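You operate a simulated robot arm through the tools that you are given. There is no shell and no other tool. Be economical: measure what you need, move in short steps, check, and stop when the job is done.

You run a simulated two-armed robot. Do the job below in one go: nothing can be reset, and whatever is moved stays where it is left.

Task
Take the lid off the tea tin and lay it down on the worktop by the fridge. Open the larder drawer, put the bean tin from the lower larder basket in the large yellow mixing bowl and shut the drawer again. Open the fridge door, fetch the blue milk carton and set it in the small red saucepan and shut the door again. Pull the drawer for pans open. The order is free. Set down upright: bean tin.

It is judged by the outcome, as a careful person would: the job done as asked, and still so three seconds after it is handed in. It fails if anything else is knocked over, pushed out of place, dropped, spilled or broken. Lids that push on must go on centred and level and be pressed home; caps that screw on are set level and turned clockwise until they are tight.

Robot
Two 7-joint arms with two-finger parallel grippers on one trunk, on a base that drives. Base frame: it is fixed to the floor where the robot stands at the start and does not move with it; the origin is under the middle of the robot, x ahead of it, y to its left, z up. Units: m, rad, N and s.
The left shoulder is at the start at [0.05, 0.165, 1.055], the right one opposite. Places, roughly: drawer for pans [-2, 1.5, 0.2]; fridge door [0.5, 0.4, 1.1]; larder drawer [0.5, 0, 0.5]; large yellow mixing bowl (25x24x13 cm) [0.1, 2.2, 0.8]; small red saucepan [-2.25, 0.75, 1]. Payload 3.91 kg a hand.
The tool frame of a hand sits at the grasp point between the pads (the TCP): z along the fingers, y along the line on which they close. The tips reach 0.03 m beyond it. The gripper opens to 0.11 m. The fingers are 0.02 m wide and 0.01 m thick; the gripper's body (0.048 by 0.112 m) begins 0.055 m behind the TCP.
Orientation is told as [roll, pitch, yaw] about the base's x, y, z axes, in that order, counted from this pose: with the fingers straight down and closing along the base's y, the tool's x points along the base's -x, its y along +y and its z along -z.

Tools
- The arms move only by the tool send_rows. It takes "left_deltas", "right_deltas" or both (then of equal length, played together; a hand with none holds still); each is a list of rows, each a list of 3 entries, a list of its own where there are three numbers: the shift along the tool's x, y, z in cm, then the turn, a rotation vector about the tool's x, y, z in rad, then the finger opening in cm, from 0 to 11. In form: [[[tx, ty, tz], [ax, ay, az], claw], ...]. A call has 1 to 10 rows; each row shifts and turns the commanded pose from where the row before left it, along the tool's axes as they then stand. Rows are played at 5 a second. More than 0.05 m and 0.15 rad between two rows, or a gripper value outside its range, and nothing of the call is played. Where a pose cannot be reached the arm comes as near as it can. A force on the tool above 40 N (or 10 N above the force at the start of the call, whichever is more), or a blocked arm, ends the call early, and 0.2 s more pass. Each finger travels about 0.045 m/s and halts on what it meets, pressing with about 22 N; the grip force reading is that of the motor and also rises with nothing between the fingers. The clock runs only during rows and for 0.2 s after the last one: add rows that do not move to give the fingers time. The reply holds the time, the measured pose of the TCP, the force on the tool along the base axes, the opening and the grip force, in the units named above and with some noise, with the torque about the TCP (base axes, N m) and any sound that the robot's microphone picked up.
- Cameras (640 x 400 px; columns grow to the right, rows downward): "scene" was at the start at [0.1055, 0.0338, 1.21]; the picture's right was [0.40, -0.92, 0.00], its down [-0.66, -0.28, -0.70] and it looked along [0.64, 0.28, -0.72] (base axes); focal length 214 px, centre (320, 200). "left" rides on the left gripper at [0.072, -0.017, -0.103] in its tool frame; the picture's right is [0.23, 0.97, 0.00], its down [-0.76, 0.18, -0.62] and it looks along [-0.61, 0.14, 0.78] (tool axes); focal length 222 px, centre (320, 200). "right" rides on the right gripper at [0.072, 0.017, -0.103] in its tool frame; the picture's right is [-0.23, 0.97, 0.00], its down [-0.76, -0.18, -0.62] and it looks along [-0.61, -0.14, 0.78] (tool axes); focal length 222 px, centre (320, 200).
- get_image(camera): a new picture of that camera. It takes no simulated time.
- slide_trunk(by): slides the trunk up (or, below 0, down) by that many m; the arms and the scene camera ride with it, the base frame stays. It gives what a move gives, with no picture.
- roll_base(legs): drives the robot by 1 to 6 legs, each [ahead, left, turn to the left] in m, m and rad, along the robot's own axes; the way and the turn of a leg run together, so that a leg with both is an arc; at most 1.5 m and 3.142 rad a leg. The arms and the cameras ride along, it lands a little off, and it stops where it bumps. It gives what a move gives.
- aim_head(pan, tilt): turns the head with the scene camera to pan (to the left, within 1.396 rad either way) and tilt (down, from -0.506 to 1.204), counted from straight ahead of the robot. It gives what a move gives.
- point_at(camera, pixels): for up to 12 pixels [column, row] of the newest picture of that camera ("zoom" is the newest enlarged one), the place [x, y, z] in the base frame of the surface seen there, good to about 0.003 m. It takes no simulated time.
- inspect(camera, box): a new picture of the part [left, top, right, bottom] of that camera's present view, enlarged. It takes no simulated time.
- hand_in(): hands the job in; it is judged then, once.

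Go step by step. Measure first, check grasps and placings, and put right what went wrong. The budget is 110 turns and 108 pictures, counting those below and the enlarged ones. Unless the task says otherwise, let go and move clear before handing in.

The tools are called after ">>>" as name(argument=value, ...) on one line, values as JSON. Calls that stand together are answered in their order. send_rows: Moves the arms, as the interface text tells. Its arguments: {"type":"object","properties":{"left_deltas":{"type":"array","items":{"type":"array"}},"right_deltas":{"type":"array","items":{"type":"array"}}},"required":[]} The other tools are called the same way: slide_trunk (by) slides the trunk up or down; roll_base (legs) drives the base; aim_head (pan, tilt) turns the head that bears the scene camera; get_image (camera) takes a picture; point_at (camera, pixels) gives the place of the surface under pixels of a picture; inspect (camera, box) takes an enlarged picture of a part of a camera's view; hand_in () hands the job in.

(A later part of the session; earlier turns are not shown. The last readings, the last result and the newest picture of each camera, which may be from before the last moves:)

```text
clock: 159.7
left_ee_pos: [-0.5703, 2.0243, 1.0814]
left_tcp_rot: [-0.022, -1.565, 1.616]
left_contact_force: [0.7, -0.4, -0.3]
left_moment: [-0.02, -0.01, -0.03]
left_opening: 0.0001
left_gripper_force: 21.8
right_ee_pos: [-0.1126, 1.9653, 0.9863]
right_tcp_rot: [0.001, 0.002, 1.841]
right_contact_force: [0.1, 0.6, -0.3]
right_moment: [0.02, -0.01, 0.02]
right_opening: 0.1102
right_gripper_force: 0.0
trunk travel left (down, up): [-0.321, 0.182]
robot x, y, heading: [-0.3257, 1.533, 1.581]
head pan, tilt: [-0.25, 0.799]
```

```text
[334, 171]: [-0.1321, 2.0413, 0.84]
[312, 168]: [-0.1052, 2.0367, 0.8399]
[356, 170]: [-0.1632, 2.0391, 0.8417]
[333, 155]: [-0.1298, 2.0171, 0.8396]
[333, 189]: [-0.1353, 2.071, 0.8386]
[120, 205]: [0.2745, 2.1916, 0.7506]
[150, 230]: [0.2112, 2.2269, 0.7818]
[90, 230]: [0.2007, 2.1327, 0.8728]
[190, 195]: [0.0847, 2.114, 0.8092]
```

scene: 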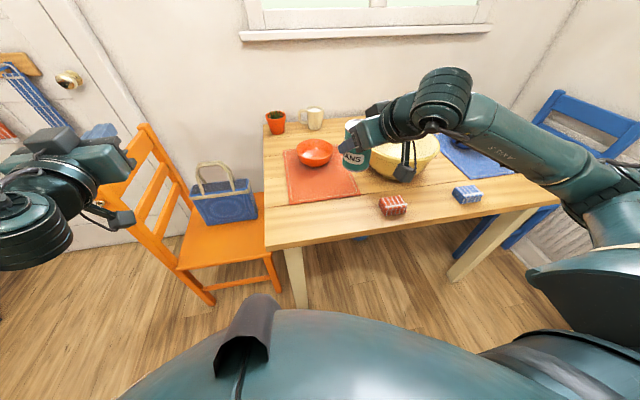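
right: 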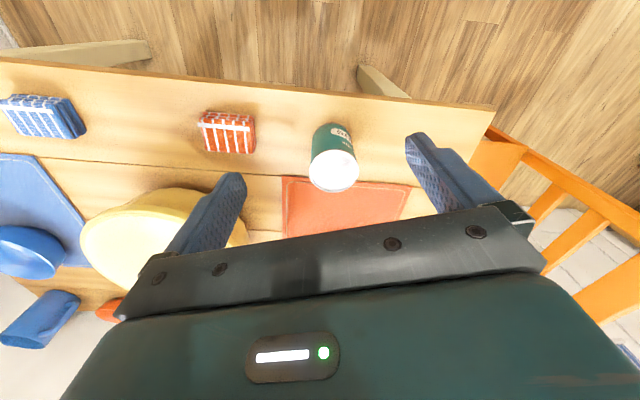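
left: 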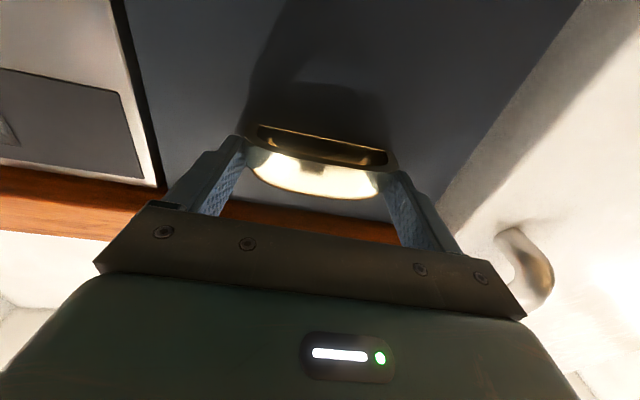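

Tin stands upright at (−0.133,2.043), top 0.840. Grasp from above and lift.

>>> send_rows(right_deltas=[[[-4, 0, 0], [0, 0, 0], 11], [[-4, 0, 0], [0, 0, 0], 11], [[0, 0, 4], [0, 0, 0], 11], [[0, 0, 4], [0, 0, 0], 11], [[0, 0, 4], [0, 0, 0], 11], [[0, 0, 3.6], [0, 0, 0], 11], [[0, 0, 0], [0, 0, 0], 8], [[0, 0, 0], [0, 0, 0], 5], [[0, 0, 0], [0, 0, 0], 4], [[0, 0, 0], [0, 0, 0], 4]])

>>> send_rows(right_deltas=[[[0, 0, -1], [0, 0, 0], 4], [[0, 0, -4], [0, 0, 0], 4], [[0, 0, -4], [0, 0, 0], 4], [[0, 0, -4], [0, 0, 0], 4], [[0, 0, -4], [0, 0, 0], 4], [[0, 0, -2], [0, 0, 0], 4], [[0, 0, 0], [0, 0, 0], 4]])

>>> get_image(camera="scene")

```text
clock: 161.9
left_ee_pos: [-0.5692, 2.0238, 1.0815]
left_tcp_rot: [0.0, -1.564, 1.591]
left_contact_force: [0.4, 0.2, 0.5]
left_moment: [0.02, -0.02, 0.01]
left_opening: 0.0
left_gripper_force: 22.5
right_ee_pos: [-0.1345, 2.0435, 0.8307]
right_tcp_rot: [0.0, 0.001, 1.844]
right_contact_force: [0.5, 0.3, 1.0]
right_moment: [0.06, -0.01, -0.02]
right_opening: 0.0611
right_gripper_force: 21.8
trunk travel left (down, up): [-0.321, 0.182]
robot x, y, heading: [-0.3273, 1.5331, 1.574]
head pan, tilt: [-0.25, 0.799]
```

```text
clock: 163.5
left_ee_pos: [-0.5678, 2.0259, 1.083]
left_tcp_rot: [-0.003, -1.565, 1.596]
left_contact_force: [0.0, 0.3, 0.2]
left_moment: [0.01, -0.01, -0.01]
left_opening: 0.0
left_gripper_force: 21.9
right_ee_pos: [-0.1321, 2.0455, 1.0189]
right_tcp_rot: [0.0, 0.0, 1.843]
right_contact_force: [0.1, 0.1, -2.3]
right_moment: [0.0, -0.01, -0.01]
right_opening: 0.0612
right_gripper_force: 22.3
trunk travel left (down, up): [-0.321, 0.182]
robot x, y, heading: [-0.325, 1.5329, 1.583]
head pan, tilt: [-0.25, 0.799]
```

```text
37 pictures are left
```

scene: 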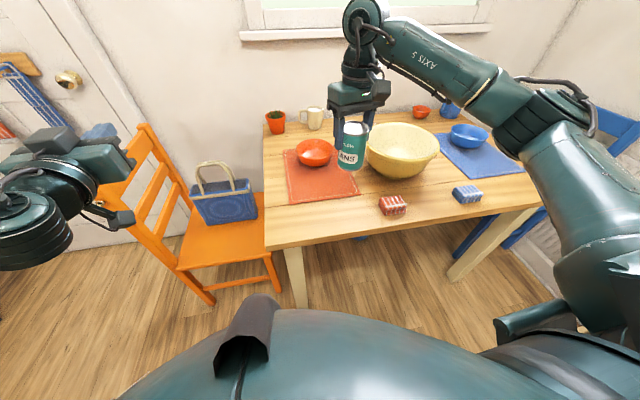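

Measure the bowl's rim and floor once more from here.

>>> point_at(camera="scene", pixels=[[368, 145], [438, 147], [403, 124], [400, 162], [400, 150], [405, 140], [380, 140]])

```text
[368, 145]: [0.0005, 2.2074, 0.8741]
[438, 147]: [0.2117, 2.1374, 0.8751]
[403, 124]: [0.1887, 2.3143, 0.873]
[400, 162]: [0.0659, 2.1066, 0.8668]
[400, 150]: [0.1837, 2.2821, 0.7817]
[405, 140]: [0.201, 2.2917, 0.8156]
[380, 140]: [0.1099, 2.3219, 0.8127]
```

Bowl centre ≈ (0.118,2.214). Drive most of the way and finish with the arm over it.

>>> roll_base(legs=[[0.09, -0.25, 0]])

>>> send_rows(right_deltas=[[[-2.6, -0.7, 0], [0, 0, 0], 4], [[-2.6, -0.7, 0], [0, 0, 0], 4], [[-2.5, -0.7, 0], [0, 0, 0], 4], [[0, 0, 0], [0, 0, 0], 4]])

>>> get_image(camera="right")

```text
clock: 165.4
left_ee_pos: [-0.33, 2.116, 1.0818]
left_tcp_rot: [0.084, -1.567, 1.518]
left_contact_force: [1.1, 0.0, -1.0]
left_moment: [0.01, -0.02, 0.0]
left_opening: 0.0001
left_gripper_force: 21.2
right_ee_pos: [0.1057, 2.1391, 1.0196]
right_tcp_rot: [0.003, 0.002, 1.847]
right_contact_force: [0.5, 0.6, -4.0]
right_moment: [-0.04, -0.01, 0.02]
right_opening: 0.0609
right_gripper_force: 21.7
trunk travel left (down, up): [-0.321, 0.182]
robot x, y, heading: [-0.0878, 1.6284, 1.58]
head pan, tilt: [-0.25, 0.799]
```

```text
clock: 166.4
left_ee_pos: [-0.3306, 2.116, 1.0818]
left_tcp_rot: [-0.023, -1.564, 1.621]
left_contact_force: [-1.1, 0.0, 0.6]
left_moment: [0.0, -0.04, 0.02]
left_opening: 0.0
left_gripper_force: 21.6
right_ee_pos: [0.105, 2.218, 1.0217]
right_tcp_rot: [0.0, 0.001, 1.849]
right_contact_force: [0.5, -0.4, -3.4]
right_moment: [0.03, 0.0, 0.03]
right_opening: 0.061
right_gripper_force: 22.2
trunk travel left (down, up): [-0.321, 0.182]
robot x, y, heading: [-0.083, 1.6271, 1.579]
head pan, tilt: [-0.25, 0.799]
```

```text
36 pictures are left
```

right: 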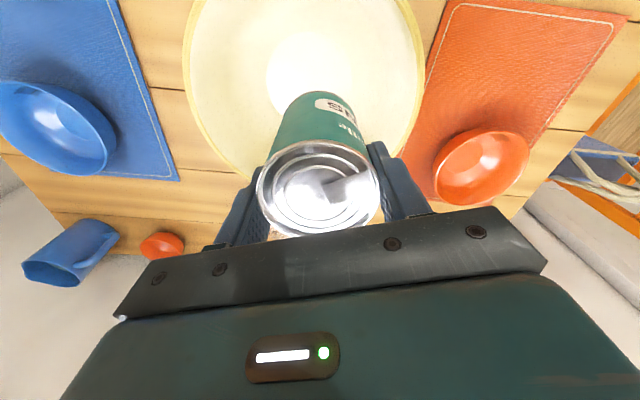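

Lined up within a centimetre. Shift 1 cm and lower into the bowl, the last bit slowly.

>>> send_rows(right_deltas=[[[0.7, -1.0, 2], [0, 0, 0], 4], [[0, 0, 4], [0, 0, 0], 4], [[0, 0, 4], [0, 0, 0], 4], [[0, 0, 4], [0, 0, 0], 4], [[0, 0, 2.6], [0, 0, 0], 4], [[0, 0, 0.5], [0, 0, 0], 4], [[0, 0, 0.3], [0, 0, 0], 4], [[0, 0, 0], [0, 0, 0], 4]])

>>> send_rows(right_deltas=[[[0, 0, 0.2], [0, 0, 0], 4], [[0, 0, 0.2], [0, 0, 0], 4], [[0, 0, 0.2], [0, 0, 0], 4], [[0, 0, 0], [0, 0, 0], 4]])

```text
clock: 168.2
left_ee_pos: [-0.3308, 2.1169, 1.0812]
left_tcp_rot: [-0.022, -1.565, 1.619]
left_contact_force: [-0.1, -0.5, -0.5]
left_moment: [-0.01, 0.01, -0.02]
left_opening: 0.0003
left_gripper_force: 21.6
right_ee_pos: [0.1168, 2.2143, 0.8442]
right_tcp_rot: [0.001, 0.001, 1.847]
right_contact_force: [-1.0, -0.2, -2.9]
right_moment: [0.04, 0.02, -0.04]
right_opening: 0.0609
right_gripper_force: 21.2
trunk travel left (down, up): [-0.321, 0.182]
robot x, y, heading: [-0.0836, 1.6246, 1.587]
head pan, tilt: [-0.25, 0.799]
```

```text
clock: 169.2
left_ee_pos: [-0.3308, 2.1168, 1.0821]
left_tcp_rot: [-0.033, -1.567, 1.632]
left_contact_force: [0.5, -0.7, -0.4]
left_moment: [0.02, 0.01, 0.02]
left_opening: 0.0
left_gripper_force: 21.8
right_ee_pos: [0.1168, 2.2143, 0.8394]
right_tcp_rot: [0.001, 0.0, 1.845]
right_contact_force: [0.0, -0.7, -1.8]
right_moment: [0.04, -0.01, -0.02]
right_opening: 0.061
right_gripper_force: 21.8
trunk travel left (down, up): [-0.321, 0.182]
robot x, y, heading: [-0.0828, 1.6271, 1.586]
head pan, tilt: [-0.25, 0.799]
```

Contact is just beginning; two more millimetres, then release slowly and rise.

>>> send_rows(right_deltas=[[[0, 0, 0.15], [0, 0, 0], 4], [[0, 0, 0.15], [0, 0, 0], 4], [[0, 0, 0], [0, 0, 0], 4]])

>>> send_rows(right_deltas=[[[0, 0, 0], [0, 0, 0], 7], [[0, 0, 0], [0, 0, 0], 9], [[0, 0, 0], [0, 0, 0], 9], [[0, 0, -3], [0, 0, 0], 9], [[0, 0, -4], [0, 0, 0], 9], [[0, 0, -4], [0, 0, 0], 9], [[0, 0, -4], [0, 0, 0], 9], [[0, 0, -4], [0, 0, 0], 9], [[0, 0, 0], [0, 0, 0], 9]])

>>> get_image(camera="right")

```text
clock: 170.0
left_ee_pos: [-0.3319, 2.1149, 1.0823]
left_tcp_rot: [-0.132, -1.568, 1.731]
left_contact_force: [0.6, 0.0, 0.4]
left_moment: [0.02, 0.01, 0.0]
left_opening: 0.0
left_gripper_force: 21.8
right_ee_pos: [0.1147, 2.2127, 0.8383]
right_tcp_rot: [0.0, -0.005, 1.848]
right_contact_force: [4.8, -1.7, 14.9]
right_moment: [-0.21, -0.22, 0.01]
right_opening: 0.0614
right_gripper_force: 22.2
trunk travel left (down, up): [-0.321, 0.182]
robot x, y, heading: [-0.0853, 1.6254, 1.583]
head pan, tilt: [-0.25, 0.799]
```

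```text
clock: 172.0
left_ee_pos: [-0.3312, 2.1163, 1.0821]
left_tcp_rot: [-0.039, -1.566, 1.636]
left_contact_force: [0.4, 0.7, 0.5]
left_moment: [-0.02, 0.01, -0.02]
left_opening: 0.0
left_gripper_force: 22.2
right_ee_pos: [0.1154, 2.2138, 1.0249]
right_tcp_rot: [0.0, 0.003, 1.846]
right_contact_force: [-0.3, 0.4, 1.3]
right_moment: [0.02, -0.01, 0.01]
right_opening: 0.0901
right_gripper_force: 0.0
trunk travel left (down, up): [-0.321, 0.182]
robot x, y, heading: [-0.0843, 1.625, 1.585]
head pan, tilt: [-0.25, 0.799]
```

```text
35 pictures are left
```

right: 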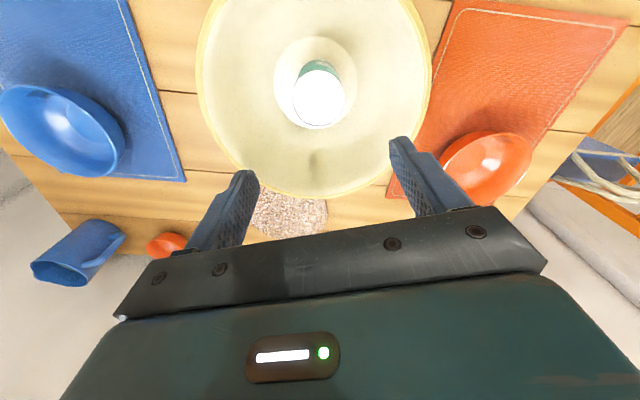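

The tin stands upright in the middle of the bowl. Next the fridge: tuck the right hand, leave the table and go in front of the fridge handle.

>>> send_rows(right_deltas=[[[0, 0, -2], [0, 0, 0.135], 9], [[0, 0, -2], [0, 0, 0.135], 9], [[4.5, 0, 0], [0, 0, 0], 9], [[4.5, 0, 0], [0, 0, 0], 9], [[4.5, 0, 0], [0, 0, 0], 9], [[4.5, 0, 0], [0, 0, 0], 9], [[3, 0, 0], [0, 0, 0], 9]], left_deltas=[[[0, 0, 0], [0, 0, 0], 7], [[0, 0, 0], [0, 0, 0], 7], [[0, 0, 0], [0, 0, 0], 7], [[0, 0, 0], [0, 0, 0], 7], [[0, 0, 0], [0, 0, 0], 7], [[0, 0, 0], [0, 0, 0], 7], [[0, 0, 0], [0, 0, 0], 7]])

>>> roll_base(legs=[[-0.3, 0.35, 0], [0, 0, -1.585], [0.1, -1.39, 0]])

>>> aim_head(pan=0.35, tilt=0.3)

>>> get_image(camera="scene")

>>> get_image(camera="left")

```text
clock: 173.6
left_ee_pos: [-0.3309, 2.1149, 1.0821]
left_tcp_rot: [-0.035, -1.566, 1.634]
left_contact_force: [0.0, 0.0, -0.2]
left_moment: [-0.01, 0.02, 0.02]
left_opening: 0.0701
left_gripper_force: 0.1
right_ee_pos: [0.119, 2.0045, 1.0676]
right_tcp_rot: [0.001, -0.001, 1.577]
right_contact_force: [0.5, -0.1, 0.1]
right_moment: [-0.01, -0.02, -0.02]
right_opening: 0.09
right_gripper_force: 0.2
trunk travel left (down, up): [-0.321, 0.182]
robot x, y, heading: [-0.0817, 1.6234, 1.58]
head pan, tilt: [-0.25, 0.799]
```

```text
clock: 186.7
left_ee_pos: [0.1698, 0.1867, 1.0827]
left_tcp_rot: [-0.022, -1.566, 0.044]
left_contact_force: [0.3, 0.1, 0.0]
left_moment: [-0.01, 0.01, -0.02]
left_opening: 0.07
left_gripper_force: 0.1
right_ee_pos: [0.0556, -0.262, 1.0668]
right_tcp_rot: [0.0, 0.001, 0.0]
right_contact_force: [0.2, -0.3, 0.2]
right_moment: [-0.01, -0.02, 0.01]
right_opening: 0.0899
right_gripper_force: 0.1
trunk travel left (down, up): [-0.321, 0.182]
robot x, y, heading: [-0.3225, -0.0549, 0.006]
head pan, tilt: [-0.25, 0.799]
```

```text
clock: 187.7
left_ee_pos: [0.1698, 0.1858, 1.0818]
left_tcp_rot: [-0.07, -1.566, 0.093]
left_contact_force: [0.1, 0.1, 0.6]
left_moment: [0.03, 0.01, -0.02]
left_opening: 0.0701
left_gripper_force: 0.3
right_ee_pos: [0.0545, -0.2612, 1.0656]
right_tcp_rot: [0.001, -0.001, 0.0]
right_contact_force: [-0.6, -0.2, -0.5]
right_moment: [0.0, -0.02, 0.0]
right_opening: 0.0903
right_gripper_force: 0.1
trunk travel left (down, up): [-0.321, 0.182]
robot x, y, heading: [-0.326, -0.0551, 0.004]
head pan, tilt: [0.351, 0.3]
```

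```text
34 pictures are left
```

scene: 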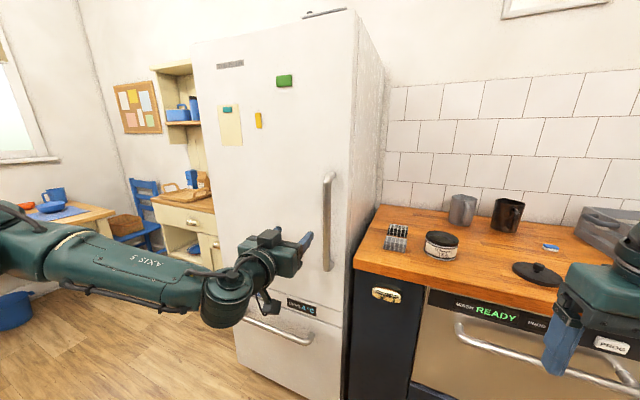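

```text
33 pictures are left
```

left: 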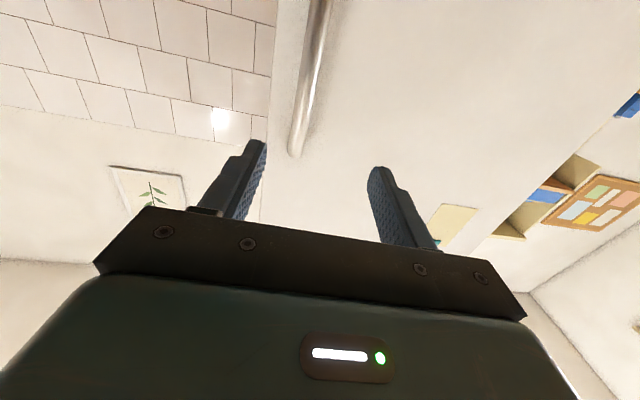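

>>> point_at(camera="scene", pixels=[[326, 200], [326, 235], [324, 260], [328, 180], [205, 120], [222, 200], [345, 200], [352, 100], [300, 150], [240, 340]])

>>> point_at(camera="left", pixels=[[312, 60], [305, 110], [320, 20]])

```text
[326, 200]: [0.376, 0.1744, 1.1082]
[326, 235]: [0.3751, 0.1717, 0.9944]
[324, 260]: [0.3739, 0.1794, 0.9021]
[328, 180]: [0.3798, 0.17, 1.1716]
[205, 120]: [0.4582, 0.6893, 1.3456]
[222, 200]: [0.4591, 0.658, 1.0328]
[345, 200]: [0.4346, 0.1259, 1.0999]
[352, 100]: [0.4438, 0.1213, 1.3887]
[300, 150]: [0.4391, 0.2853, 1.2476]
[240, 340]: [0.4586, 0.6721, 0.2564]
```

```text
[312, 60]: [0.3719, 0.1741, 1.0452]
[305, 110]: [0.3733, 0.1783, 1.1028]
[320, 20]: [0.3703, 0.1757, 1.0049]
```

Handle bar at (0.388,0.174), hinge side ≈(0.46,0.69). Extend the left hand onto the bar and close.

>>> send_rows(left_deltas=[[[1, -1.2, 4.3], [0, 0, 0], 7], [[1, 0, 4.3], [0, 0, 0], 7], [[1, 0, 4.3], [0, 0, 0], 7], [[1, 0, 4.4], [0, 0, 0], 7], [[0, 0, 4.4], [0, 0, 0], 7], [[0, 0, 0], [0, 0, 0], 7], [[0, 0, 0], [0, 0, 0], 0], [[0, 0, 0], [0, 0, 0], 0], [[0, 0, 0], [0, 0, 0], 0], [[0, 0, 0], [0, 0, 0], 0]])

```text
clock: 189.9
left_ee_pos: [0.3776, 0.1723, 1.0441]
left_tcp_rot: [0.401, -1.558, -0.402]
left_contact_force: [0.0, -36.7, -4.0]
left_moment: [-0.54, -1.21, -0.3]
left_opening: 0.0248
left_gripper_force: 45.1
left hand out of reach, approached as far as the arm can: row 5
right_ee_pos: [0.0549, -0.2658, 1.0658]
right_tcp_rot: [0.005, 0.003, -0.002]
right_contact_force: [-0.7, -0.1, -0.1]
right_moment: [0.02, 0.03, 0.02]
right_opening: 0.0901
right_gripper_force: 0.1
trunk travel left (down, up): [-0.321, 0.182]
robot x, y, heading: [-0.3206, -0.0555, 0.005]
head pan, tilt: [0.351, 0.3]
```

Gripped (2.5 cm) but with 37 N side load; relax it by shifting a little to −y, then start pulling back.

>>> send_rows(left_deltas=[[[0, -0.3, 0], [0, 0, 0], 0], [[0, 0, 0], [0, 0, 0], 0]])

>>> roll_base(legs=[[-0.1, 0.01, 0]])

>>> get_image(camera="scene")

```text
clock: 190.5
left_ee_pos: [0.3766, 0.1731, 1.0433]
left_tcp_rot: [0.379, -1.559, -0.376]
left_contact_force: [1.8, -33.8, -6.3]
left_moment: [-0.44, -0.93, -0.29]
left_opening: 0.0249
left_gripper_force: 45.5
right_ee_pos: [0.0558, -0.2642, 1.0658]
right_tcp_rot: [0.002, 0.001, 0.0]
right_contact_force: [0.3, -0.6, 0.7]
right_moment: [-0.02, -0.03, 0.01]
right_opening: 0.0901
right_gripper_force: 0.1
trunk travel left (down, up): [-0.321, 0.182]
robot x, y, heading: [-0.3231, -0.0557, 0.004]
head pan, tilt: [0.351, 0.3]
```

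```text
clock: 191.6
left_ee_pos: [0.2803, 0.1948, 1.0445]
left_tcp_rot: [0.078, -1.566, -0.055]
left_contact_force: [-2.0, -8.1, -5.1]
left_moment: [0.06, 0.84, 0.07]
left_opening: 0.0248
left_gripper_force: 44.8
right_ee_pos: [-0.0424, -0.2515, 1.0656]
right_tcp_rot: [0.001, 0.001, 0.001]
right_contact_force: [1.1, -0.3, 0.1]
right_moment: [-0.03, 0.02, -0.01]
right_opening: 0.0901
right_gripper_force: 0.0
trunk travel left (down, up): [-0.321, 0.182]
robot x, y, heading: [-0.4229, -0.044, 0.009]
head pan, tilt: [0.351, 0.3]
```

```text
32 pictures are left
```

scene: 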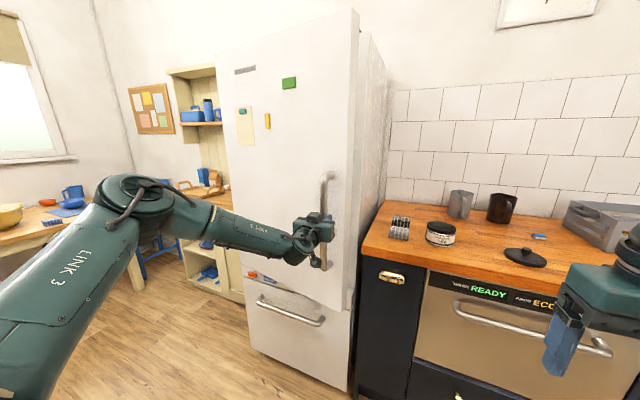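

The door is opening. Continue along the arc to about 45–50°.

>>> roll_base(legs=[[-0.129, 0.066, 0], [-0.1, 0.092, 0]])

>>> get_image(camera="scene")

```text
clock: 193.8
left_ee_pos: [0.0508, 0.3436, 1.0459]
left_tcp_rot: [0.266, -1.559, -0.252]
left_contact_force: [-22.6, -23.3, -3.9]
left_moment: [-0.06, 0.36, -0.39]
left_opening: 0.0247
left_gripper_force: 45.0
right_ee_pos: [-0.2702, -0.0983, 1.067]
right_tcp_rot: [0.003, -0.002, 0.001]
right_contact_force: [0.4, -0.6, -0.2]
right_moment: [-0.01, 0.04, -0.04]
right_opening: 0.0899
right_gripper_force: 0.1
trunk travel left (down, up): [-0.321, 0.182]
robot x, y, heading: [-0.646, 0.1041, 0.005]
head pan, tilt: [0.351, 0.3]
```

```text
31 pictures are left
```

scene: 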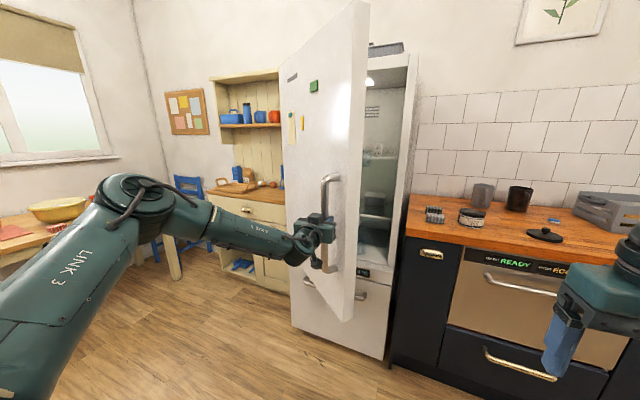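

The door is about 50° open. Release, back the hand off, and step right to look into the fridge and at the door's inner face.

>>> send_rows(left_deltas=[[[0, 0, 0], [0, 0, 0], 6], [[0, 0, 0], [0, 0, 0], 8], [[0, 0, 0], [0, 0, 0], 8], [[0, 0, -4], [0, 0, 0], 8], [[0, 0, -4], [0, 0, 0], 8], [[0, 0, -4], [0, 0, 0], 4], [[0, 0, -4], [0, 0, 0], 0]])

>>> roll_base(legs=[[0, -0.24, 0], [0.2, 0, 0.3]])

>>> aim_head(pan=0.2, tilt=0.25)

>>> get_image(camera="scene")

```text
clock: 195.4
left_ee_pos: [-0.1074, 0.3422, 1.0458]
left_tcp_rot: [0.081, -1.556, -0.07]
left_contact_force: [0.5, 0.1, 0.3]
left_moment: [0.03, 0.01, 0.02]
left_opening: 0.0283
left_gripper_force: 0.1
right_ee_pos: [-0.2686, -0.0969, 1.0659]
right_tcp_rot: [0.0, 0.0, 0.002]
right_contact_force: [0.5, 0.7, -0.3]
right_moment: [-0.02, 0.02, 0.02]
right_opening: 0.0898
right_gripper_force: 0.1
trunk travel left (down, up): [-0.321, 0.182]
robot x, y, heading: [-0.6487, 0.1068, 0.007]
head pan, tilt: [0.351, 0.3]
```

```text
clock: 198.4
left_ee_pos: [0.0026, 0.2739, 1.0453]
left_tcp_rot: [0.036, -1.555, 0.263]
left_contact_force: [1.2, 0.8, -0.7]
left_moment: [0.02, -0.04, -0.01]
left_opening: 0.0
left_gripper_force: 21.8
right_ee_pos: [-0.0287, -0.1942, 1.0667]
right_tcp_rot: [0.0, 0.001, 0.289]
right_contact_force: [1.1, 0.2, -0.4]
right_moment: [0.0, 0.04, -0.01]
right_opening: 0.0901
right_gripper_force: 0.0
trunk travel left (down, up): [-0.321, 0.182]
robot x, y, heading: [-0.4501, -0.106, 0.295]
head pan, tilt: [0.351, 0.3]
```

```text
clock: 199.1
left_ee_pos: [0.0026, 0.2728, 1.0455]
left_tcp_rot: [0.05, -1.558, 0.254]
left_contact_force: [0.0, 0.0, -0.6]
left_moment: [0.01, 0.01, 0.03]
left_opening: 0.0
left_gripper_force: 21.7
right_ee_pos: [-0.0281, -0.1952, 1.0668]
right_tcp_rot: [0.0, 0.002, 0.29]
right_contact_force: [0.1, 0.3, -0.4]
right_moment: [0.05, 0.0, -0.03]
right_opening: 0.09
right_gripper_force: 0.1
trunk travel left (down, up): [-0.321, 0.182]
robot x, y, heading: [-0.4466, -0.1057, 0.294]
head pan, tilt: [0.201, 0.25]
```

```text
30 pictures are left
```

scene: 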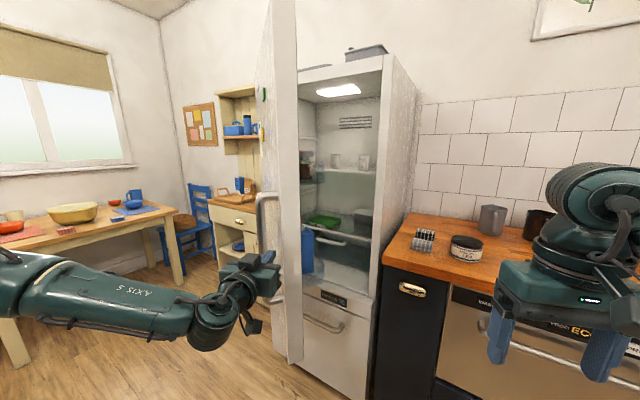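

The fridge interior shows; a blue carton at (308,250). Zoom in.

>>> inspect(camera="scene", box=[260, 130, 400, 300])

>>> point_at(camera="zoom", pixels=[[265, 250], [250, 280], [290, 290], [255, 190], [240, 120], [265, 105], [330, 290], [330, 200], [200, 200], [220, 330], [270, 230], [380, 300]])

```text
2.35 times, centred on (330, 215) of scene
```

zoom: 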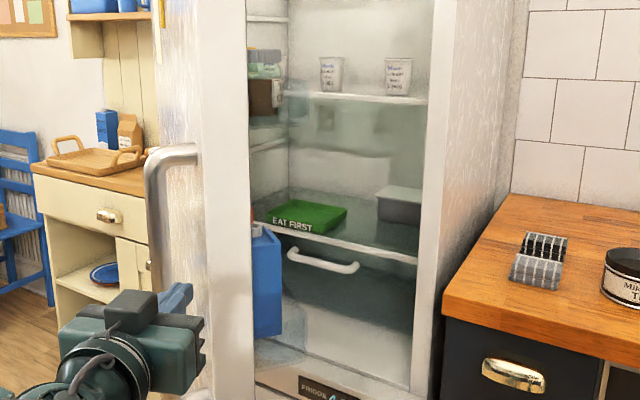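

```text
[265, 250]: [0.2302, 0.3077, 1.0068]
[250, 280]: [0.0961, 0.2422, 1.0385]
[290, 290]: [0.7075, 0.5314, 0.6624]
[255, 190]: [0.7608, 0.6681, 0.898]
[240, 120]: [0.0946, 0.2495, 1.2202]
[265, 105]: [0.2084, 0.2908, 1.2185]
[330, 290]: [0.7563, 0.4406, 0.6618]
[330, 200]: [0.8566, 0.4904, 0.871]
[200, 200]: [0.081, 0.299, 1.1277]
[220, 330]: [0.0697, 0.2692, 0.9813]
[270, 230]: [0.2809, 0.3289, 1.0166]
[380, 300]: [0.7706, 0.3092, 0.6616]
```

The blue milk carton sits in the door rack, so the door must open to about 90°. I'll slip the left fist inside the door's free edge and sweep it open by its edge strip.

>>> roll_base(legs=[[-0.024, -0.149, 0], [0.143, -0.012, 0], [-0.025, 0.123, 0], [-0.019, 0.215, 0]])

>>> get_image(camera="scene")

```text
clock: 202.7
left_ee_pos: [0.093, 0.2686, 1.0464]
left_tcp_rot: [0.217, -1.554, 0.057]
left_contact_force: [-8.1, -6.1, 4.1]
left_moment: [0.31, 0.04, 0.81]
left_opening: 0.0002
left_gripper_force: 22.7
right_ee_pos: [0.0637, -0.1899, 1.0673]
right_tcp_rot: [0.001, 0.0, 0.288]
right_contact_force: [0.3, -0.6, 0.6]
right_moment: [0.0, 0.01, -0.03]
right_opening: 0.0903
right_gripper_force: 0.0
trunk travel left (down, up): [-0.321, 0.182]
robot x, y, heading: [-0.3515, -0.1053, 0.292]
head pan, tilt: [0.201, 0.25]
stopped in leg 4: the force on the tool passed its limit (the readings are from after the stop); the commanded pose is now the measured one
```

```text
28 pictures are left
```

scene: 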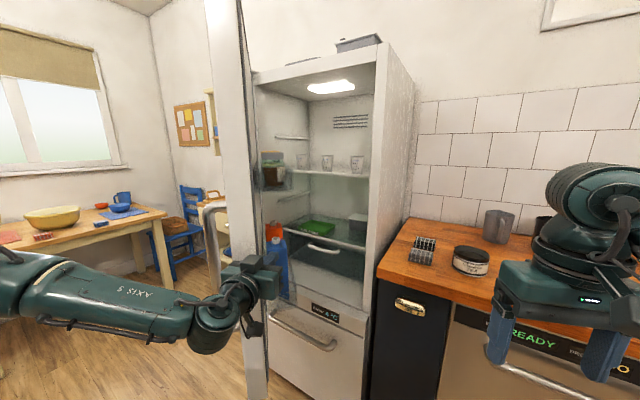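

The hand's side met the door's end edge. I'll instead use the downward-pointing closed right hand as a peg: back away, turn to heading 1.2, and place it inside the door edge.

>>> send_rows(right_deltas=[[[0, 0, 0], [0, 0, 0], 4], [[0, 0, 0], [0, 0, 0], 0], [[0, 0, 0], [0, 0, 0], 0], [[0, 0, 0], [0, 0, 0], 0]])

>>> roll_base(legs=[[-0.187, -0.1, 0], [0, 0, 0.908], [0.207, -0.271, 0]])

>>> aim_head(pan=-0.2, tilt=0.35)

>>> get_image(camera="scene")

```text
clock: 203.7
left_ee_pos: [0.094, 0.2676, 1.0457]
left_tcp_rot: [0.218, -1.552, 0.062]
left_contact_force: [-10.4, -13.0, 5.6]
left_moment: [0.59, 0.13, 1.29]
left_opening: 0.0
left_gripper_force: 22.1
right_ee_pos: [0.0639, -0.1924, 1.0677]
right_tcp_rot: [0.001, 0.0, 0.287]
right_contact_force: [-0.1, 0.4, -0.4]
right_moment: [-0.04, 0.04, 0.01]
right_opening: 0.0024
right_gripper_force: 0.2
trunk travel left (down, up): [-0.321, 0.182]
robot x, y, heading: [-0.352, -0.1017, 0.29]
head pan, tilt: [0.201, 0.25]
```

```text
clock: 209.5
left_ee_pos: [-0.195, 0.4278, 1.0431]
left_tcp_rot: [0.117, -1.55, 1.073]
left_contact_force: [0.8, 0.0, 0.1]
left_moment: [0.05, 0.01, -0.02]
left_opening: 0.0
left_gripper_force: 22.0
right_ee_pos: [0.1509, 0.123, 1.0653]
right_tcp_rot: [0.001, 0.003, 1.199]
right_contact_force: [-0.9, 0.0, -0.2]
right_moment: [-0.01, 0.01, -0.02]
right_opening: 0.0001
right_gripper_force: 22.4
trunk travel left (down, up): [-0.321, 0.182]
robot x, y, heading: [-0.1802, -0.1558, 1.206]
head pan, tilt: [0.201, 0.25]
```

```text
clock: 210.4
left_ee_pos: [-0.1951, 0.4268, 1.0449]
left_tcp_rot: [0.108, -1.55, 1.082]
left_contact_force: [-0.2, 0.7, 0.7]
left_moment: [-0.02, 0.0, 0.02]
left_opening: 0.0
left_gripper_force: 21.8
right_ee_pos: [0.1511, 0.1214, 1.0654]
right_tcp_rot: [0.0, 0.001, 1.199]
right_contact_force: [-0.1, -0.2, 0.1]
right_moment: [0.02, 0.0, 0.01]
right_opening: 0.0
right_gripper_force: 22.3
trunk travel left (down, up): [-0.321, 0.182]
robot x, y, heading: [-0.18, -0.1565, 1.205]
head pan, tilt: [-0.201, 0.351]
```

```text
27 pictures are left
```

scene: 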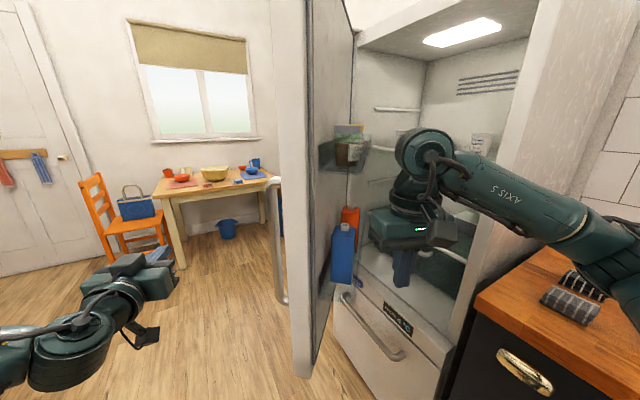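

Now the door's inside is visible: blue milk carton at (344,250), a red bottle behind it, an upper rack at (345,155). Measure.

>>> point_at(camera="scene", pixels=[[344, 226], [336, 255], [348, 255], [344, 280], [352, 240], [350, 212], [345, 170], [362, 160], [330, 160], [308, 230], [322, 250], [335, 235]])

>>> inspect(camera="scene", box=[290, 120, 400, 310])

```text
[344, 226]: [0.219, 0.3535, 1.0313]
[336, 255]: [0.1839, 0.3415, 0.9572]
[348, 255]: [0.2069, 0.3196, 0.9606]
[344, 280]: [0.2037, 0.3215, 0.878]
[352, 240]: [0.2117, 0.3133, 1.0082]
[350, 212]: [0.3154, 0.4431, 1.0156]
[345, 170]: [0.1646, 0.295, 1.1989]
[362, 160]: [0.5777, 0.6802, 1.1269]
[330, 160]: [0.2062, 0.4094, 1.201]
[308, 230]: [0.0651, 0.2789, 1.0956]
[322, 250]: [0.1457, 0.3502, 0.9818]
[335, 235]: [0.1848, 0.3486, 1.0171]
```

```text
2.11 times, centred on (345, 215) of scene
```

zoom: 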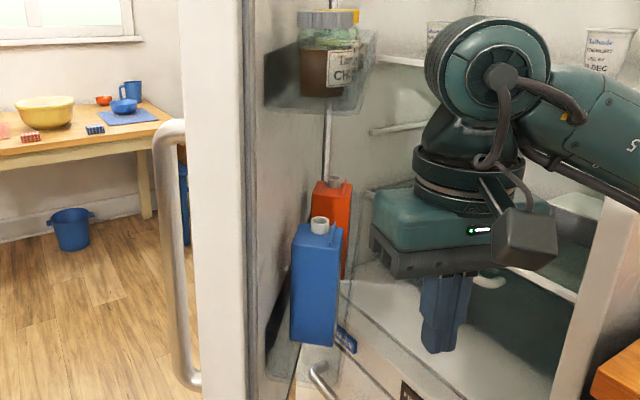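

The carton's centre is about (0.22,0.352), z 0.86–1.04, in the door rack. I'll lower the right peg to pass under the upper rack and sweep the door open at its free edge.

>>> send_rows(right_deltas=[[[0, 0, 3.5], [0, 0, 0], 0], [[0, 0, 3.5], [0, 0, 0], 0], [[0, 0, 3], [0, 0, 0], 0], [[0, 0, 0], [0, 0, 0], 0]])

>>> roll_base(legs=[[0.112, 0.071, 0], [0.107, 0.163, 0], [0.134, 0.126, 0], [0.125, 0.06, 0]])

>>> get_image(camera="scene")

```text
clock: 211.4
left_ee_pos: [-0.1961, 0.4269, 1.0436]
left_tcp_rot: [0.104, -1.55, 1.083]
left_contact_force: [-0.4, -0.1, -0.5]
left_moment: [0.01, -0.03, 0.0]
left_opening: 0.0
left_gripper_force: 21.9
right_ee_pos: [0.1492, 0.1197, 0.9665]
right_tcp_rot: [0.0, 0.0, 1.199]
right_contact_force: [-0.4, 0.1, -0.1]
right_moment: [0.01, -0.03, 0.0]
right_opening: 0.0
right_gripper_force: 21.7
trunk travel left (down, up): [-0.321, 0.182]
robot x, y, heading: [-0.1834, -0.1559, 1.205]
head pan, tilt: [-0.201, 0.351]
```

```text
clock: 215.9
left_ee_pos: [-0.4159, 1.0187, 1.0431]
left_tcp_rot: [0.089, -1.551, 1.106]
left_contact_force: [0.5, -0.3, -0.4]
left_moment: [0.0, 0.02, 0.0]
left_opening: 0.0001
left_gripper_force: 22.0
right_ee_pos: [-0.0712, 0.7157, 0.9671]
right_tcp_rot: [-0.001, 0.002, 1.201]
right_contact_force: [0.1, -0.8, -0.3]
right_moment: [0.03, -0.02, 0.04]
right_opening: 0.0001
right_gripper_force: 22.4
trunk travel left (down, up): [-0.321, 0.182]
robot x, y, heading: [-0.3964, 0.4384, 1.208]
head pan, tilt: [-0.201, 0.351]
```

```text
25 pictures are left
```

scene: 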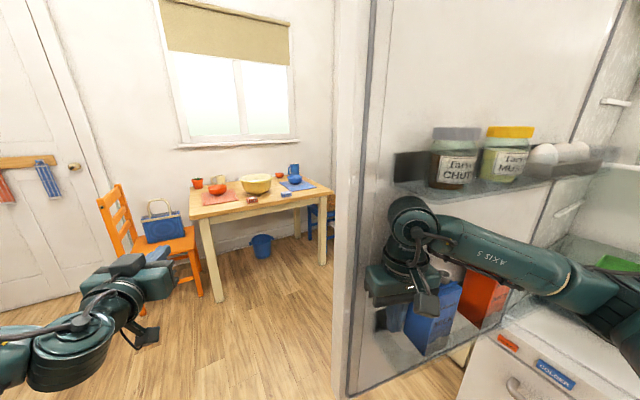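

The door stands open at about 95° and its contents are undisturbed. Back the hand off, turn it to point toward the door (yaw +0.28, pitch −1.2), and look at the carton.

>>> roll_base(legs=[[-0.22, -0.05, 0]])

>>> send_rows(right_deltas=[[[0, 0, 0], [0, 0, -0.14], 4], [[0, 0, 0], [0, 0, -0.14], 8], [[0, 0, 0], [0, -0.15, 0], 11], [[0, 0, 0], [0, -0.15, 0], 11], [[0, 0, 0], [0, -0.15, 0], 11], [[0, 0, 0], [0, -0.15, 0], 11], [[0, 0, 0], [0, -0.15, 0], 11], [[0, 0, 0], [0, -0.15, 0], 11], [[0, 0, 0], [0, -0.15, 0], 11], [[0, 0, 0], [0, -0.15, 0], 11]])

>>> aim_head(pan=-0.6, tilt=0.5)

>>> get_image(camera="scene")

```text
clock: 217.6
left_ee_pos: [-0.4476, 0.7965, 1.046]
left_tcp_rot: [0.116, -1.55, 1.075]
left_contact_force: [0.1, 0.1, -0.1]
left_moment: [0.03, -0.02, -0.02]
left_opening: 0.0
left_gripper_force: 21.8
right_ee_pos: [-0.1032, 0.4887, 0.9678]
right_tcp_rot: [0.0, 0.0, 1.2]
right_contact_force: [0.7, 0.6, 0.2]
right_moment: [0.0, -0.01, 0.0]
right_opening: 0.0
right_gripper_force: 22.3
trunk travel left (down, up): [-0.321, 0.182]
robot x, y, heading: [-0.4306, 0.2124, 1.204]
head pan, tilt: [-0.201, 0.351]
```

```text
clock: 219.8
left_ee_pos: [-0.4474, 0.7966, 1.0445]
left_tcp_rot: [0.105, -1.548, 1.085]
left_contact_force: [0.5, 0.3, -0.5]
left_moment: [-0.01, -0.01, -0.02]
left_opening: 0.0003
left_gripper_force: 21.8
right_ee_pos: [-0.0764, 0.5419, 0.964]
right_tcp_rot: [0.002, -1.152, 1.477]
right_contact_force: [0.3, 0.0, 0.5]
right_moment: [0.03, -0.01, 0.0]
right_opening: 0.1101
right_gripper_force: 0.1
right hand out of reach, approached as far as the arm can: row 6, 7, 8, 9, 10
trunk travel left (down, up): [-0.321, 0.182]
robot x, y, heading: [-0.4356, 0.2121, 1.21]
head pan, tilt: [-0.201, 0.351]
```

```text
clock: 220.7
left_ee_pos: [-0.4476, 0.7946, 1.0429]
left_tcp_rot: [0.107, -1.55, 1.084]
left_contact_force: [-0.3, -0.2, -0.2]
left_moment: [0.05, -0.01, 0.01]
left_opening: 0.0
left_gripper_force: 22.5
right_ee_pos: [-0.0758, 0.5428, 0.9644]
right_tcp_rot: [0.003, -1.149, 1.478]
right_contact_force: [-0.4, -0.5, -0.1]
right_moment: [0.03, 0.01, 0.01]
right_opening: 0.1103
right_gripper_force: 0.0
trunk travel left (down, up): [-0.321, 0.182]
robot x, y, heading: [-0.43, 0.2133, 1.205]
head pan, tilt: [-0.6, 0.499]
```

```text
24 pictures are left
```

scene: 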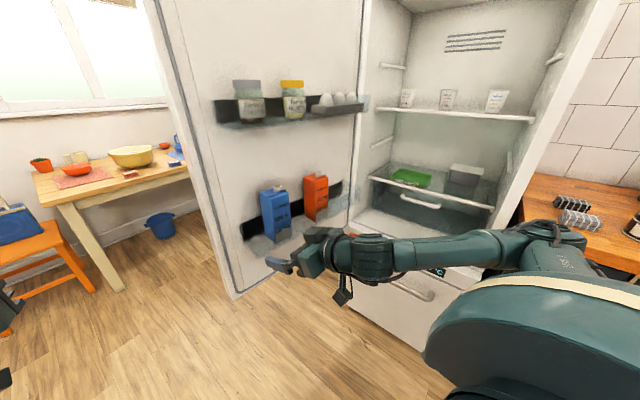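

Clear view: the blue carton at (275,212) in the lower door holder. Zoom and measure.

>>> inspect(camera="scene", box=[210, 160, 360, 260])

>>> point_at(camera="zoom", pixels=[[300, 200], [238, 200], [262, 180], [335, 180], [250, 145], [280, 110], [300, 300], [262, 320], [150, 280], [420, 200], [350, 150], [300, 240]])

```text
4.00 times, centred on (285, 210) of scene
```

zoom: 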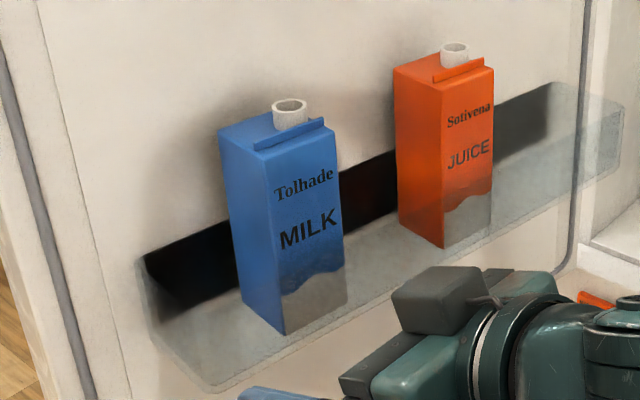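

```text
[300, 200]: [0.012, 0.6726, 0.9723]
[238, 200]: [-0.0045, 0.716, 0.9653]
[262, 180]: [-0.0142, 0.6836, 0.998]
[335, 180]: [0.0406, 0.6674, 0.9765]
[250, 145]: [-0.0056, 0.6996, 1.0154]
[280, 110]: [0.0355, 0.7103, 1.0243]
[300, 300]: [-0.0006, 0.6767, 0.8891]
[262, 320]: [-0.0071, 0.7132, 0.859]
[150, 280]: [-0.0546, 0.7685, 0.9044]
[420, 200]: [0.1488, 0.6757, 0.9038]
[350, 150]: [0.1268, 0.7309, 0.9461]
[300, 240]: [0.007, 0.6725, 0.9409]
```

Carton centre ≈(0.02,0.706), 6 cm wide, z 0.86–1.02. Align the right hand and drive it in, then grip.

>>> roll_base(legs=[[0.058, -0.067, 0], [0.115, 0.031, 0]])

>>> inspect(camera="scene", box=[200, 130, 400, 290])

>>> get_image(camera="right")

```text
clock: 222.6
left_ee_pos: [-0.3523, 0.9438, 1.0441]
left_tcp_rot: [0.1, -1.548, 1.094]
left_contact_force: [-0.8, -0.3, 0.9]
left_moment: [0.01, 0.01, 0.01]
left_opening: 0.0
left_gripper_force: 22.0
right_ee_pos: [0.0181, 0.6907, 0.965]
right_tcp_rot: [0.002, -1.151, 1.479]
right_contact_force: [-0.1, -0.7, -1.0]
right_moment: [-0.01, -0.03, 0.0]
right_opening: 0.11
right_gripper_force: 0.0
trunk travel left (down, up): [-0.321, 0.182]
robot x, y, heading: [-0.3349, 0.3608, 1.204]
head pan, tilt: [-0.6, 0.499]
```

```text
2.50 times, centred on (300, 210) of scene
```

zoom: 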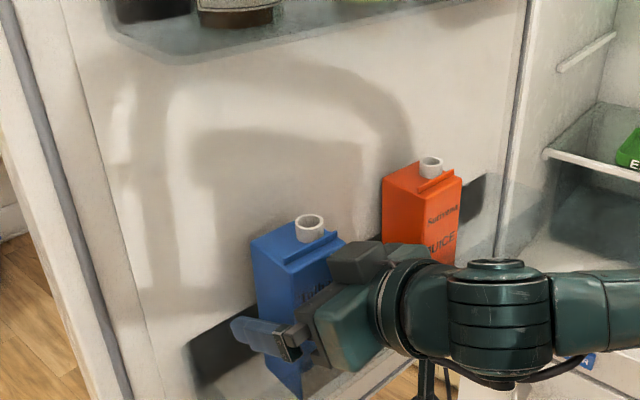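

```text
21 pictures are left
```

right: 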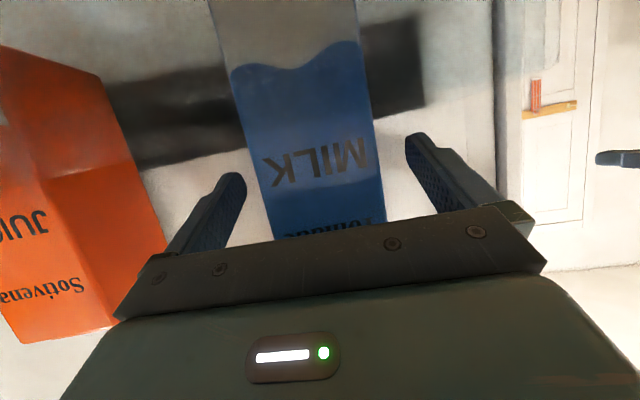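

The carton is between the fingers. Close and lift 7 cm straight up.

>>> send_rows(right_deltas=[[[0, 0, 0], [0, 0, 0], 8], [[0, 0, 0], [0, 0, 0], 5], [[0, 0, 0], [0, 0, 0], 4], [[0, 0, 0], [0, 0, 0], 3], [[0, 0, 0], [0, 0, 0], 3]])

>>> send_rows(right_deltas=[[[-0.9, 0, -0.4], [0, 0, 0], 3], [[-1.8, 0, -0.8], [0, 0, 0], 3], [[-1.8, 0, -0.8], [0, 0, 0], 3], [[-1.8, 0, -0.8], [0, 0, 0], 3], [[-0.3, 0, -0.1], [0, 0, 0], 3], [[0, 0, 0], [0, 0, 0], 3]])

>>> inspect(camera="scene", box=[200, 90, 400, 290])

```text
clock: 223.8
left_ee_pos: [-0.3526, 0.9429, 1.0449]
left_tcp_rot: [0.113, -1.551, 1.08]
left_contact_force: [-0.1, 0.2, -0.4]
left_moment: [0.04, -0.01, 0.02]
left_opening: 0.0003
left_gripper_force: 21.6
right_ee_pos: [0.0186, 0.6895, 0.9631]
right_tcp_rot: [0.003, -1.148, 1.479]
right_contact_force: [0.9, 1.1, 1.3]
right_moment: [-0.06, 0.0, -0.01]
right_opening: 0.0598
right_gripper_force: 21.8
trunk travel left (down, up): [-0.321, 0.182]
robot x, y, heading: [-0.3372, 0.3617, 1.207]
head pan, tilt: [-0.6, 0.499]
```

```text
clock: 225.2
left_ee_pos: [-0.3539, 0.9441, 1.0437]
left_tcp_rot: [0.115, -1.55, 1.077]
left_contact_force: [0.5, -0.3, -0.8]
left_moment: [0.02, 0.02, 0.03]
left_opening: 0.0
left_gripper_force: 22.2
right_ee_pos: [0.022, 0.6962, 1.036]
right_tcp_rot: [0.003, -1.148, 1.478]
right_contact_force: [-0.4, -0.4, -3.4]
right_moment: [-0.02, 0.0, 0.03]
right_opening: 0.0598
right_gripper_force: 21.4
right hand out of reach, approached as far as the arm can: row 2
trunk travel left (down, up): [-0.321, 0.182]
robot x, y, heading: [-0.3364, 0.3633, 1.208]
head pan, tilt: [-0.6, 0.499]
```

```text
2.00 times, centred on (300, 190) of scene
```

zoom: 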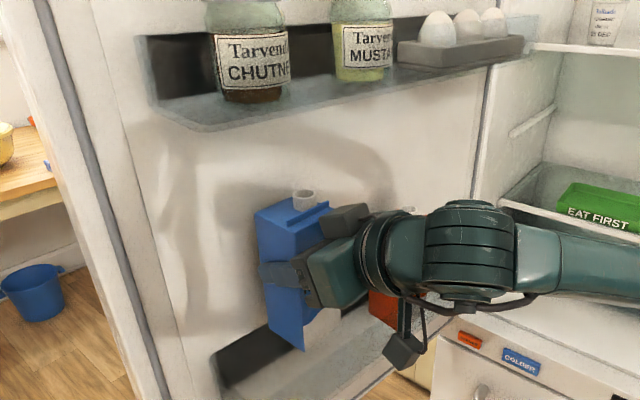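

The carton is free at the bottom but still near the holder's lip; lift 3 cm more and back out clear of the door.

>>> send_rows(right_deltas=[[[-0.9, 0, -0.4], [0, 0, 0], 3], [[-0.9, 0, -0.4], [0, 0, 0], 3], [[-0.9, 0, -0.4], [0, 0, 0], 3], [[0, 0, 0], [0, 0, 0], 3]])

>>> roll_base(legs=[[-0.194, -0.052, 0], [-0.181, 0.299, 0], [0, 0, -1.207]])

>>> send_rows(left_deltas=[[[0, 0, 4], [0, 0, 0], 0], [[0, 0, 4], [0, 0, 0], 0], [[0, 0, 4], [0, 0, 0], 0], [[0, 0, 3], [0, 0, 0], 0], [[0, 0, 0], [0, 0, 0], 0]])

>>> aim_head(pan=0.3, tilt=0.4)

>>> get_image(camera="scene")

```text
clock: 226.2
left_ee_pos: [-0.352, 0.9437, 1.0432]
left_tcp_rot: [0.116, -1.549, 1.075]
left_contact_force: [-0.4, 0.3, 0.2]
left_moment: [0.01, -0.02, 0.01]
left_opening: 0.0
left_gripper_force: 21.7
right_ee_pos: [0.0208, 0.6948, 1.0667]
right_tcp_rot: [0.002, -1.15, 1.479]
right_contact_force: [-0.3, 1.2, -4.1]
right_moment: [-0.06, 0.03, 0.0]
right_opening: 0.0596
right_gripper_force: 22.3
trunk travel left (down, up): [-0.321, 0.182]
robot x, y, heading: [-0.3339, 0.3576, 1.203]
head pan, tilt: [-0.6, 0.499]
```

```text
clock: 232.7
left_ee_pos: [-0.1599, 0.3227, 1.0447]
left_tcp_rot: [0.118, -1.549, -0.144]
left_contact_force: [0.0, 0.6, 0.7]
left_moment: [0.0, -0.03, -0.03]
left_opening: 0.0
left_gripper_force: 22.1
right_ee_pos: [-0.2608, -0.1145, 1.0653]
right_tcp_rot: [0.003, -1.149, 0.263]
right_contact_force: [0.4, -1.0, -4.3]
right_moment: [0.01, 0.01, -0.03]
right_opening: 0.0599
right_gripper_force: 21.6
trunk travel left (down, up): [-0.321, 0.182]
robot x, y, heading: [-0.6961, 0.1018, -0.008]
head pan, tilt: [-0.6, 0.499]
```

```text
clock: 233.9
left_ee_pos: [-0.0074, 0.3178, 1.0401]
left_tcp_rot: [0.101, -1.549, -0.121]
left_contact_force: [-0.1, -0.2, 0.0]
left_moment: [-0.02, 0.01, -0.01]
left_opening: 0.0
left_gripper_force: 22.2
right_ee_pos: [-0.2606, -0.1153, 1.0655]
right_tcp_rot: [0.002, -1.15, 0.265]
right_contact_force: [-0.4, 0.4, -2.8]
right_moment: [-0.01, 0.06, 0.02]
right_opening: 0.0599
right_gripper_force: 21.8
trunk travel left (down, up): [-0.321, 0.182]
robot x, y, heading: [-0.6982, 0.1026, -0.011]
head pan, tilt: [-0.6, 0.499]
```

```text
clock: 235.1
left_ee_pos: [-0.0088, 0.3186, 1.0397]
left_tcp_rot: [0.112, -1.55, -0.137]
left_contact_force: [-0.4, -0.1, 0.3]
left_moment: [-0.01, -0.01, -0.02]
left_opening: 0.0001
left_gripper_force: 21.9
right_ee_pos: [-0.2615, -0.1143, 1.0653]
right_tcp_rot: [0.003, -1.146, 0.266]
right_contact_force: [0.6, -1.0, -3.7]
right_moment: [-0.02, 0.04, 0.0]
right_opening: 0.0601
right_gripper_force: 22.3
trunk travel left (down, up): [-0.321, 0.182]
robot x, y, heading: [-0.7036, 0.1002, -0.009]
head pan, tilt: [0.3, 0.4]
```

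```text
19 pictures are left
```

scene: 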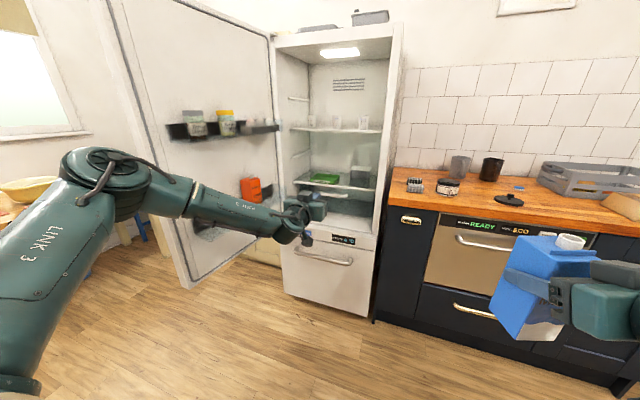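

Carton held in the right hand; the door is wide open. Measure the door's free edge to plan the closing sweep.

>>> point_at(camera="scene", pixels=[[140, 150], [165, 220], [182, 275], [125, 110], [190, 160], [260, 100]])

```text
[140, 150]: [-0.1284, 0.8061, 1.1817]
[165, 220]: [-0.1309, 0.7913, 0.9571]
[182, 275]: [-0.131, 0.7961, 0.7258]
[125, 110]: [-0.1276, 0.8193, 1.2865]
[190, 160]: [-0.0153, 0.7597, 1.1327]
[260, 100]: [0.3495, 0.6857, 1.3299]
```

Door edge at (−0.13,0.80). Go round its end with the left fist to the outer side and sweep it toward closed.

>>> roll_base(legs=[[-0.42, 0, 0], [0, 0.69, 0], [0.36, 0.01, 0]])

>>> roll_base(legs=[[0, -0.12, 0], [0, -0.26, 0], [0.085, -0.22, 0], [0.13, -0.13, 0]])

>>> get_image(camera="scene")

```text
clock: 242.9
left_ee_pos: [-0.0699, 1.0363, 1.0396]
left_tcp_rot: [0.113, -1.548, -0.126]
left_contact_force: [0.4, -0.3, -0.5]
left_moment: [0.01, 0.0, 0.02]
left_opening: 0.0
left_gripper_force: 22.0
right_ee_pos: [-0.3209, 0.601, 1.0656]
right_tcp_rot: [0.004, -1.146, 0.271]
right_contact_force: [0.1, 0.2, -3.3]
right_moment: [0.0, 0.03, -0.01]
right_opening: 0.0599
right_gripper_force: 21.9
trunk travel left (down, up): [-0.321, 0.182]
robot x, y, heading: [-0.7641, 0.8167, 0.004]
head pan, tilt: [0.3, 0.4]
```

```text
clock: 248.1
left_ee_pos: [0.1487, 0.3059, 1.0394]
left_tcp_rot: [0.128, -1.548, -0.144]
left_contact_force: [0.3, 0.4, 0.2]
left_moment: [-0.01, -0.06, -0.03]
left_opening: 0.0
left_gripper_force: 22.5
right_ee_pos: [-0.0995, -0.1284, 1.0649]
right_tcp_rot: [0.004, -1.146, 0.276]
right_contact_force: [-0.7, 0.4, -4.2]
right_moment: [-0.03, 0.03, 0.02]
right_opening: 0.0599
right_gripper_force: 21.7
trunk travel left (down, up): [-0.321, 0.182]
robot x, y, heading: [-0.5408, 0.0785, 0.004]
head pan, tilt: [0.3, 0.4]
```

```text
18 pictures are left
```

scene: 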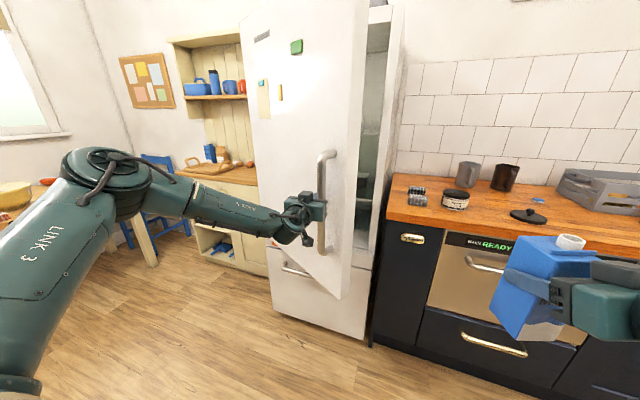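

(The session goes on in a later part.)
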